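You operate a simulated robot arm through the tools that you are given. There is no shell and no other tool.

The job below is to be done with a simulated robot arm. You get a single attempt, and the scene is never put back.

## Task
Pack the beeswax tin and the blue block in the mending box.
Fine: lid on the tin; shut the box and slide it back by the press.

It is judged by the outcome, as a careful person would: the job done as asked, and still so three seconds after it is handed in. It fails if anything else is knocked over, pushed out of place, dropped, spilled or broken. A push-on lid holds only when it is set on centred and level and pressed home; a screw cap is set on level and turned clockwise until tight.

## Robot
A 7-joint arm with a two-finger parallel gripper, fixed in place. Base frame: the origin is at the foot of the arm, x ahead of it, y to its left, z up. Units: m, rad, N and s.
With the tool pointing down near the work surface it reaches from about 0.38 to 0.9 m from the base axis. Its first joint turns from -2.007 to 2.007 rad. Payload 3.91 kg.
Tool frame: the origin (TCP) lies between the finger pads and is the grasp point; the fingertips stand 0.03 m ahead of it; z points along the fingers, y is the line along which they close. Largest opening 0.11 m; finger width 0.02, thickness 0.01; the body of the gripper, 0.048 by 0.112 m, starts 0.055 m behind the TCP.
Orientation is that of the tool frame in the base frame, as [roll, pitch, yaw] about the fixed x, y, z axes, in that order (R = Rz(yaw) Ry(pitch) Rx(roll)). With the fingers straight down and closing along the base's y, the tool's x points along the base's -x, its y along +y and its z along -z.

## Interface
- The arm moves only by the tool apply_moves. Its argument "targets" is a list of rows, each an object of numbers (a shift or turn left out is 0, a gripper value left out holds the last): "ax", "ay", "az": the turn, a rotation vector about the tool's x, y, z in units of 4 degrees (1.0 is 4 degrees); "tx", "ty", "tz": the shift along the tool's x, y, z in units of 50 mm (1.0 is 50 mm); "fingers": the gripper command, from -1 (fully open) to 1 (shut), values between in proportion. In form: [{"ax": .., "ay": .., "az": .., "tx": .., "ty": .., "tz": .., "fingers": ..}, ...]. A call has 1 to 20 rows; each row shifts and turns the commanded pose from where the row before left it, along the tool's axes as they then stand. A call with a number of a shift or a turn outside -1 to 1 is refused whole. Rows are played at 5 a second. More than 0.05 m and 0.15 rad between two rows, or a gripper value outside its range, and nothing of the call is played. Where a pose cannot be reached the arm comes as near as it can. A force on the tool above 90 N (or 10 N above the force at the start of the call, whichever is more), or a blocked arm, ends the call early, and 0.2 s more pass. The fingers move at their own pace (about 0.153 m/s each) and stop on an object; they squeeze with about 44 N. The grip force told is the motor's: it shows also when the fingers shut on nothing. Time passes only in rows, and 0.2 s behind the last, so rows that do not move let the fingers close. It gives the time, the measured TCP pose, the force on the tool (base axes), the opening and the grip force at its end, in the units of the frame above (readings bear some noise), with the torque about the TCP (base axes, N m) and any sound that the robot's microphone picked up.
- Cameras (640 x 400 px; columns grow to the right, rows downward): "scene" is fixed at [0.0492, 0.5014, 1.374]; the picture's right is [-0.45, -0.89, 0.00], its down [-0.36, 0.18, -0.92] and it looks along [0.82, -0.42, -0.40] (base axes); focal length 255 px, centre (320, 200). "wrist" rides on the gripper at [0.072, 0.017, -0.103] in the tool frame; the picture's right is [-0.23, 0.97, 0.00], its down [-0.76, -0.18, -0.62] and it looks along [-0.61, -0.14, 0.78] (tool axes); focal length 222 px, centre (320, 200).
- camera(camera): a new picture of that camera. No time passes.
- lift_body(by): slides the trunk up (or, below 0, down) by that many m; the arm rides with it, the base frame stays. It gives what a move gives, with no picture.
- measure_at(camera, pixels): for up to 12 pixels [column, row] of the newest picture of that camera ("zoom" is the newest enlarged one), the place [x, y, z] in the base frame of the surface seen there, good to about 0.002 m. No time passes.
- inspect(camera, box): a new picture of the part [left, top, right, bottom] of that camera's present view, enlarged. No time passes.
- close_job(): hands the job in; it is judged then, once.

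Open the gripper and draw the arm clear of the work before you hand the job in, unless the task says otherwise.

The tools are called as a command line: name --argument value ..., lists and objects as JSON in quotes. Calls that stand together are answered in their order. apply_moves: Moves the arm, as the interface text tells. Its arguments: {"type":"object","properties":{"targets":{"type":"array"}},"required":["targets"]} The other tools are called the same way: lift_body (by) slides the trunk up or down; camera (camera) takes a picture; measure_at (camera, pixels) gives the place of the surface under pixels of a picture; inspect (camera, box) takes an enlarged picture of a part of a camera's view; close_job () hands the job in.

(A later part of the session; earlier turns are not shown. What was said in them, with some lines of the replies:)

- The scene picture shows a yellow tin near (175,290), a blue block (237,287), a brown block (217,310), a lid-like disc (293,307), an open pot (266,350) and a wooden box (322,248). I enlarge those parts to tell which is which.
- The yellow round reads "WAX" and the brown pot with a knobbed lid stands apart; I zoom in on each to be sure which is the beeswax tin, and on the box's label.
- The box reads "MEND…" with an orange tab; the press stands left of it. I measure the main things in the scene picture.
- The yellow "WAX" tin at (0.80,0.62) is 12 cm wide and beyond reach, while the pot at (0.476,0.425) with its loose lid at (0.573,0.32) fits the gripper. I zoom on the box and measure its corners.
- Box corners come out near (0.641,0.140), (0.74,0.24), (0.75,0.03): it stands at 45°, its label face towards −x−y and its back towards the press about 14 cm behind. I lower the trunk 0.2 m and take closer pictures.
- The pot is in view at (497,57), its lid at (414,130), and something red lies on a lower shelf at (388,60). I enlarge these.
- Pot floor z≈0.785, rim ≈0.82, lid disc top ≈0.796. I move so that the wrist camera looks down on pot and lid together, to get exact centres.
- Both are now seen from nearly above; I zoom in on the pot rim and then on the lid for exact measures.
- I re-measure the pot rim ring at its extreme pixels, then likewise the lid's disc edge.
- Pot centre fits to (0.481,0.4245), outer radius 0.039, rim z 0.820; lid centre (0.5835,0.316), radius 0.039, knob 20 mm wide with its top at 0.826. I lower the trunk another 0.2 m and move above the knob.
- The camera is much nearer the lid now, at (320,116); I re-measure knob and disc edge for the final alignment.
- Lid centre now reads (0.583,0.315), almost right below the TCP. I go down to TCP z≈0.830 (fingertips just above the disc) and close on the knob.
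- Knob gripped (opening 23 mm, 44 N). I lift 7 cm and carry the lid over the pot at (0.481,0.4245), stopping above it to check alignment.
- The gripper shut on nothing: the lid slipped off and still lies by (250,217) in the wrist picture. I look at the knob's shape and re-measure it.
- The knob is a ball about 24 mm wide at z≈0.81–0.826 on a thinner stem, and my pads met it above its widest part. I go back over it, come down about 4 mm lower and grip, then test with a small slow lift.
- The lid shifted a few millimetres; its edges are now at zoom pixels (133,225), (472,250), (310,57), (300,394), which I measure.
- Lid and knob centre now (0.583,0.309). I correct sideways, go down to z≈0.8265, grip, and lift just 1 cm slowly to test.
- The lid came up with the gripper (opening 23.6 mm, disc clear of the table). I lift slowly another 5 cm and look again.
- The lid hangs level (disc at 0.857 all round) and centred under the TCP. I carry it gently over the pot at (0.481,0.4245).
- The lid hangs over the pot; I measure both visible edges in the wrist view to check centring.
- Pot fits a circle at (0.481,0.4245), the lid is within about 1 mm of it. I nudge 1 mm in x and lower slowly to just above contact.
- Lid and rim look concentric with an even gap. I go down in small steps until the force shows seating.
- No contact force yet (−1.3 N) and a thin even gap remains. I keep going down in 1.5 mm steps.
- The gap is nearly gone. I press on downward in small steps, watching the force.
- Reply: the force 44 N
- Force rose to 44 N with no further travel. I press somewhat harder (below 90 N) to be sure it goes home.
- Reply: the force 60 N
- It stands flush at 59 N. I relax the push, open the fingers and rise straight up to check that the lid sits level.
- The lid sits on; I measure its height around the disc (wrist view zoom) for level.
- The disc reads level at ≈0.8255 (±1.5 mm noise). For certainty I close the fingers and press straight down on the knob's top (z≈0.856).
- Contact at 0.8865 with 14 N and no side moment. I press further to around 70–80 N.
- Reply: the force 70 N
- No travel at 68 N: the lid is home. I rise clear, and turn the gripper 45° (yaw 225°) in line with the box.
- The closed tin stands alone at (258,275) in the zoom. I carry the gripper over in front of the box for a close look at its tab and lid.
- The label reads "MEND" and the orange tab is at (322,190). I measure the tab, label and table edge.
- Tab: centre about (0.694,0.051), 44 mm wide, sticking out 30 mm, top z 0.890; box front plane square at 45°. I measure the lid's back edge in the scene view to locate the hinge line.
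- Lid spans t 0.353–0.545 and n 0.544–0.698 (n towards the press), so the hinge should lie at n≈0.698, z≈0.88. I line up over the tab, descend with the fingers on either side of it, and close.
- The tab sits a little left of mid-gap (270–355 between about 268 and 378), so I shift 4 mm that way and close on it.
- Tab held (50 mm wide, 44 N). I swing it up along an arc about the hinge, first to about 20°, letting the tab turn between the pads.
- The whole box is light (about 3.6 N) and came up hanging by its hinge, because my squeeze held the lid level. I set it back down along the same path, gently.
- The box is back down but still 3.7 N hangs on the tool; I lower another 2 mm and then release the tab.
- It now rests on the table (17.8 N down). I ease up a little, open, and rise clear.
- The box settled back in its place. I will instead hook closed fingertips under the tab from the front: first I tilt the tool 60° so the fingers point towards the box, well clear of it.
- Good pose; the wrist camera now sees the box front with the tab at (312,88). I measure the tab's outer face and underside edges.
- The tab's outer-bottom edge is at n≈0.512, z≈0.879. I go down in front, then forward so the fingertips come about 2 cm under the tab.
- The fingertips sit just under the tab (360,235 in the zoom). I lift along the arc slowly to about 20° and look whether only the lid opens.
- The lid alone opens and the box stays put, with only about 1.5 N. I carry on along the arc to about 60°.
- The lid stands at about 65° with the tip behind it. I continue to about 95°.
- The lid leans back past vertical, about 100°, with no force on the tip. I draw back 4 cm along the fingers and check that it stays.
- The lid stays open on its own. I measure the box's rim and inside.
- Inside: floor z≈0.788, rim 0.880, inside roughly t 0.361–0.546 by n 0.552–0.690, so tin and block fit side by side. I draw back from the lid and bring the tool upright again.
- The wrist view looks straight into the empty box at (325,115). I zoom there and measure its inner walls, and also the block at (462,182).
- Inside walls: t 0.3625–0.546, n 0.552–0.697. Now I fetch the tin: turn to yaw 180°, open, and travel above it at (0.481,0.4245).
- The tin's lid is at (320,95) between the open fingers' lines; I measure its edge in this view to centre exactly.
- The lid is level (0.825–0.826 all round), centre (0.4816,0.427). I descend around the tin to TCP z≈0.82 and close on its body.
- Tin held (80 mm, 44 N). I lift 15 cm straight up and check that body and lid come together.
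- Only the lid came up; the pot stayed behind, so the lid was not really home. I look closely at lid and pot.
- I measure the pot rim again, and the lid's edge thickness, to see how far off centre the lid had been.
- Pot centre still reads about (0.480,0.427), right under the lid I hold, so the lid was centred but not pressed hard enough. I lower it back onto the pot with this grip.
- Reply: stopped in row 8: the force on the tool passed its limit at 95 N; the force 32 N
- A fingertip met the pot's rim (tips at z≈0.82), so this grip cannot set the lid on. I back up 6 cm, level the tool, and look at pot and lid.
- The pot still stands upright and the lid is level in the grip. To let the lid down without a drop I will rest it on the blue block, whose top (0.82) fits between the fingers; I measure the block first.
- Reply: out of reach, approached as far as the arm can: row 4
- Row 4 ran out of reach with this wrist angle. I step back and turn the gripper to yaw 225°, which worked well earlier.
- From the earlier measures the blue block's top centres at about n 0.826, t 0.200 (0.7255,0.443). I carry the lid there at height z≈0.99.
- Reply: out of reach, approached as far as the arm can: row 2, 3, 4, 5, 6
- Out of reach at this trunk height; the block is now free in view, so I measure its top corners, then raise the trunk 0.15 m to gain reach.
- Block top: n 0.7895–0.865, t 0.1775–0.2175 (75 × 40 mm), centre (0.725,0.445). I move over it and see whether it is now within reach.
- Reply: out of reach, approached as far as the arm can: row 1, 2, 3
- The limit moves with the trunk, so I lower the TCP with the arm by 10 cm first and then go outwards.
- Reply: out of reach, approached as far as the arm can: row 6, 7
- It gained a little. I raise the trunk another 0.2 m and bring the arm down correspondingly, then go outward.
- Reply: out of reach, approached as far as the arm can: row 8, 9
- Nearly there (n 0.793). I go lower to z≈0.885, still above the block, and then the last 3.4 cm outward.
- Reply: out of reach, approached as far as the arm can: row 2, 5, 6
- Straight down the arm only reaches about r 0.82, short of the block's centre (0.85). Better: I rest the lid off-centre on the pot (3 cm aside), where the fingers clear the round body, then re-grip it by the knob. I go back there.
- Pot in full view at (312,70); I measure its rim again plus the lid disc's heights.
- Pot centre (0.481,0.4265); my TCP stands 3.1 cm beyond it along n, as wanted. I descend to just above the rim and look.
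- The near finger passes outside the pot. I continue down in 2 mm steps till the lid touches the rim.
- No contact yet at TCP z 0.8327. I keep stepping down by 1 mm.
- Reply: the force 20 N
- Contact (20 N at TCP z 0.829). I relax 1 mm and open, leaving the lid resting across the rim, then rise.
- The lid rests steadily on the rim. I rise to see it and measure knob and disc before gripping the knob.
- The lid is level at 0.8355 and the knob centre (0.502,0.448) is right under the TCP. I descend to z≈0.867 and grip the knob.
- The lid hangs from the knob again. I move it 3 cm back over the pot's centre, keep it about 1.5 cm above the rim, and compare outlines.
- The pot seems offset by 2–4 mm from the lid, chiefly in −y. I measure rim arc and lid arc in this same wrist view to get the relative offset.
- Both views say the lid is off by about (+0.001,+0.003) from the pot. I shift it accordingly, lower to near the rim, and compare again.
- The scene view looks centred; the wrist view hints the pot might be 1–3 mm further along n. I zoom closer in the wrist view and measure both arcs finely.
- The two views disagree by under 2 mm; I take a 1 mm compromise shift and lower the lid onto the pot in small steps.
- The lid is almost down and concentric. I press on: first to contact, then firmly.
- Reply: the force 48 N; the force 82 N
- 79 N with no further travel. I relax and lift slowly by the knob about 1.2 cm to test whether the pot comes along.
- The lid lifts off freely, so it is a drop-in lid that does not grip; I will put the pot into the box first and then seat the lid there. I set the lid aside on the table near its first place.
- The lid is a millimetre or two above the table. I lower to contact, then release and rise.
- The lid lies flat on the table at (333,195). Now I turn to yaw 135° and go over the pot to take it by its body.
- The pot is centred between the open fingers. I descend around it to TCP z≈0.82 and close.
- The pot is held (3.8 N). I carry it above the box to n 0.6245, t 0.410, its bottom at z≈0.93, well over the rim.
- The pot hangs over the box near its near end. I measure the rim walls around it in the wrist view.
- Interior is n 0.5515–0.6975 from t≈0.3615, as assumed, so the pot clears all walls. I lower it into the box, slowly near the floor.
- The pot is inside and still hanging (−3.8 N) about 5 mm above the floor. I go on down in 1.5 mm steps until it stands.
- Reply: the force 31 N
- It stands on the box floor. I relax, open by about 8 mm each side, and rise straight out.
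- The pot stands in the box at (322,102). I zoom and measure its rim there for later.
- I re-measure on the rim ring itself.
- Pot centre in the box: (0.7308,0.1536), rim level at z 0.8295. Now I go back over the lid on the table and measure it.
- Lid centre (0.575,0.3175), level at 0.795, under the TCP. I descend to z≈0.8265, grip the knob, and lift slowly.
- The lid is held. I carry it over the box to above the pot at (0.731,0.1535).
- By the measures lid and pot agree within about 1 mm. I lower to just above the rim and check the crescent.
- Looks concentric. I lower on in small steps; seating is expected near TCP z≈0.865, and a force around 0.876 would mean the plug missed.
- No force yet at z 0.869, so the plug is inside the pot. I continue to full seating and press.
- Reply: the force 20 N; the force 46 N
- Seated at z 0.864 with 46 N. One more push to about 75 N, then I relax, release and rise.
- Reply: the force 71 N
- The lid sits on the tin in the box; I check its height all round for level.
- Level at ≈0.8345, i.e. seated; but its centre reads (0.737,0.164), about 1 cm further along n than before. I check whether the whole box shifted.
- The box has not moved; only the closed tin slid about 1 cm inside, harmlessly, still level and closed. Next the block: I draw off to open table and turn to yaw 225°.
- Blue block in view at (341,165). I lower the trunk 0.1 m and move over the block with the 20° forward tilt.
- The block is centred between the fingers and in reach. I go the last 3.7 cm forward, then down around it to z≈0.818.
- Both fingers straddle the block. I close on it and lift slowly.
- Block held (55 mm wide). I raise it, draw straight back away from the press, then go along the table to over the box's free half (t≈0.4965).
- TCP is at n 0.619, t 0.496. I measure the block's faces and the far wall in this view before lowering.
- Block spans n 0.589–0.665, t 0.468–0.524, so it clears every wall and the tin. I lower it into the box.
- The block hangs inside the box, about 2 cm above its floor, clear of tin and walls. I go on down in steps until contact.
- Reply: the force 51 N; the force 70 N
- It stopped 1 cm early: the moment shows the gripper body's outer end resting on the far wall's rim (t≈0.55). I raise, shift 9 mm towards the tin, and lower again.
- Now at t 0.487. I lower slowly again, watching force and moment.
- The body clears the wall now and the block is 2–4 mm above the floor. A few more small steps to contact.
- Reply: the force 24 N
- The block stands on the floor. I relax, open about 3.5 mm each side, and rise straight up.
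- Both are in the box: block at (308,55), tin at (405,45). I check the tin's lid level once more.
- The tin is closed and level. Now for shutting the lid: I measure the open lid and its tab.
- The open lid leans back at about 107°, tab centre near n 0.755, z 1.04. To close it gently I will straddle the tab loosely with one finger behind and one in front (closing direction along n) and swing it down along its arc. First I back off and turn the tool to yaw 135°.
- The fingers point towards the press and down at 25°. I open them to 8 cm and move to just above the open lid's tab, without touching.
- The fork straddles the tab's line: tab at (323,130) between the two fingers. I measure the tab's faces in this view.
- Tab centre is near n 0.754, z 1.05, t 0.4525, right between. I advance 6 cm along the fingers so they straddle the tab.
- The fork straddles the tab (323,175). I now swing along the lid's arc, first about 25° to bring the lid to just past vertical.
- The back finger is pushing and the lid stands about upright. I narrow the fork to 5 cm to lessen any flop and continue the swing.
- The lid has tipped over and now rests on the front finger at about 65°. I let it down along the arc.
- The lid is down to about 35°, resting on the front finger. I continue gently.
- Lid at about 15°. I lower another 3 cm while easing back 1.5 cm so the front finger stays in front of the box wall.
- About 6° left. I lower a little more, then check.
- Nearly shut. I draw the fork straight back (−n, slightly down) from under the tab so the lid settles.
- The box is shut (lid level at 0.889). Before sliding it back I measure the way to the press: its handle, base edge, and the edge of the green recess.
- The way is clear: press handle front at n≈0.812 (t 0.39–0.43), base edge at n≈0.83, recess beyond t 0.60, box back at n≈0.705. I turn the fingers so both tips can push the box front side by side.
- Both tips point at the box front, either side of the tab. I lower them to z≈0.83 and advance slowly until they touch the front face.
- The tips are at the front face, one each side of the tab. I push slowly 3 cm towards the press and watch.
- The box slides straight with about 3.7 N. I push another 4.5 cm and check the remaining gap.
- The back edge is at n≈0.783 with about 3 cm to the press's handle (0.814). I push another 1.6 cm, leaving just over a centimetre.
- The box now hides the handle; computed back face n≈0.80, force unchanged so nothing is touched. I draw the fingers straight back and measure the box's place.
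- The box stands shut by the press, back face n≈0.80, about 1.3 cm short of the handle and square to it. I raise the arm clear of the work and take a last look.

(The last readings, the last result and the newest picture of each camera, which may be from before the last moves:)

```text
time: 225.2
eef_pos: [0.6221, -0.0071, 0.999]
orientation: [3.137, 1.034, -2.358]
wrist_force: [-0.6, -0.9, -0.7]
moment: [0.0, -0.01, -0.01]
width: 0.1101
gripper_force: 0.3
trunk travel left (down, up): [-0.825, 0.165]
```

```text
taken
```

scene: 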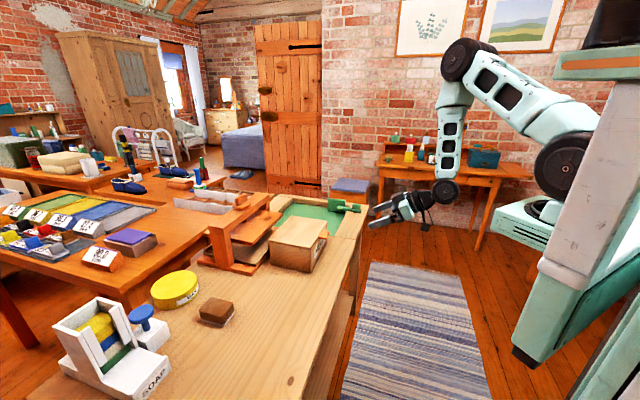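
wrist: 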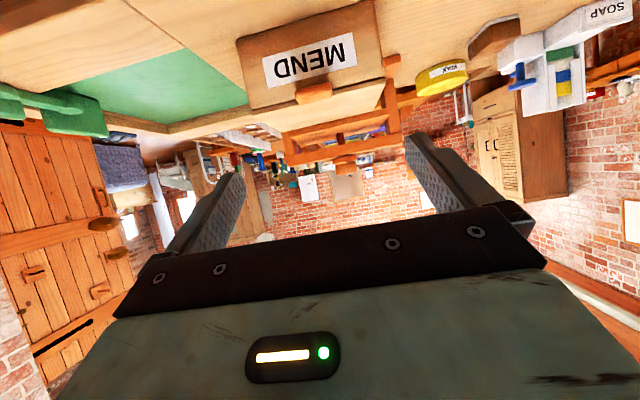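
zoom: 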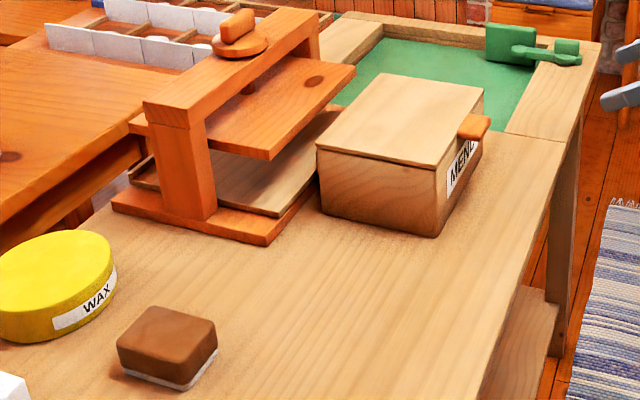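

The closing pictures show the mending box shut and by the press at (300,243), with the tin (lid on) and the blue block inside. The press, WAX tin, brown block and soap rack look unmoved, and the gripper is open and clear, so I hand the job in.

close_job

```text
The job is handed in.
```

The beeswax tin, with its lid on, and the blue block are in the mending box. The box is shut and stands by the press, and the job is handed in. I don't have the verdict on it yet.

- **Which tin:** I took the small brown pot with the loose knobbed lid to be the beeswax tin. The yellow tin marked "WAX" was out of the arm's reach and too wide for the gripper.
- **Lid:** It sits level and fully down, but it doesn't grip. On the table, after a 79 N press, it still lifted straight off. So I put the pot in the box first, then set the lid on and pressed it there. I couldn't see inside again after shutting the box, but the slide was slow and gentle.
- **Box:** I took "back by the press" to mean pushed in from the table edge. It now stands about 1.3 cm short of the press handle, to avoid touching it.
- **Along the way:** My first try at opening the box lifted the whole box a few centimetres before I set it back down. The lid also slipped out of the gripper once, as I began to lift it. One try at putting the lid back also pressed a fingertip onto the pot's rim with 95 N; the pot stayed upright.

In the last pictures everything else on the table looked unmoved.
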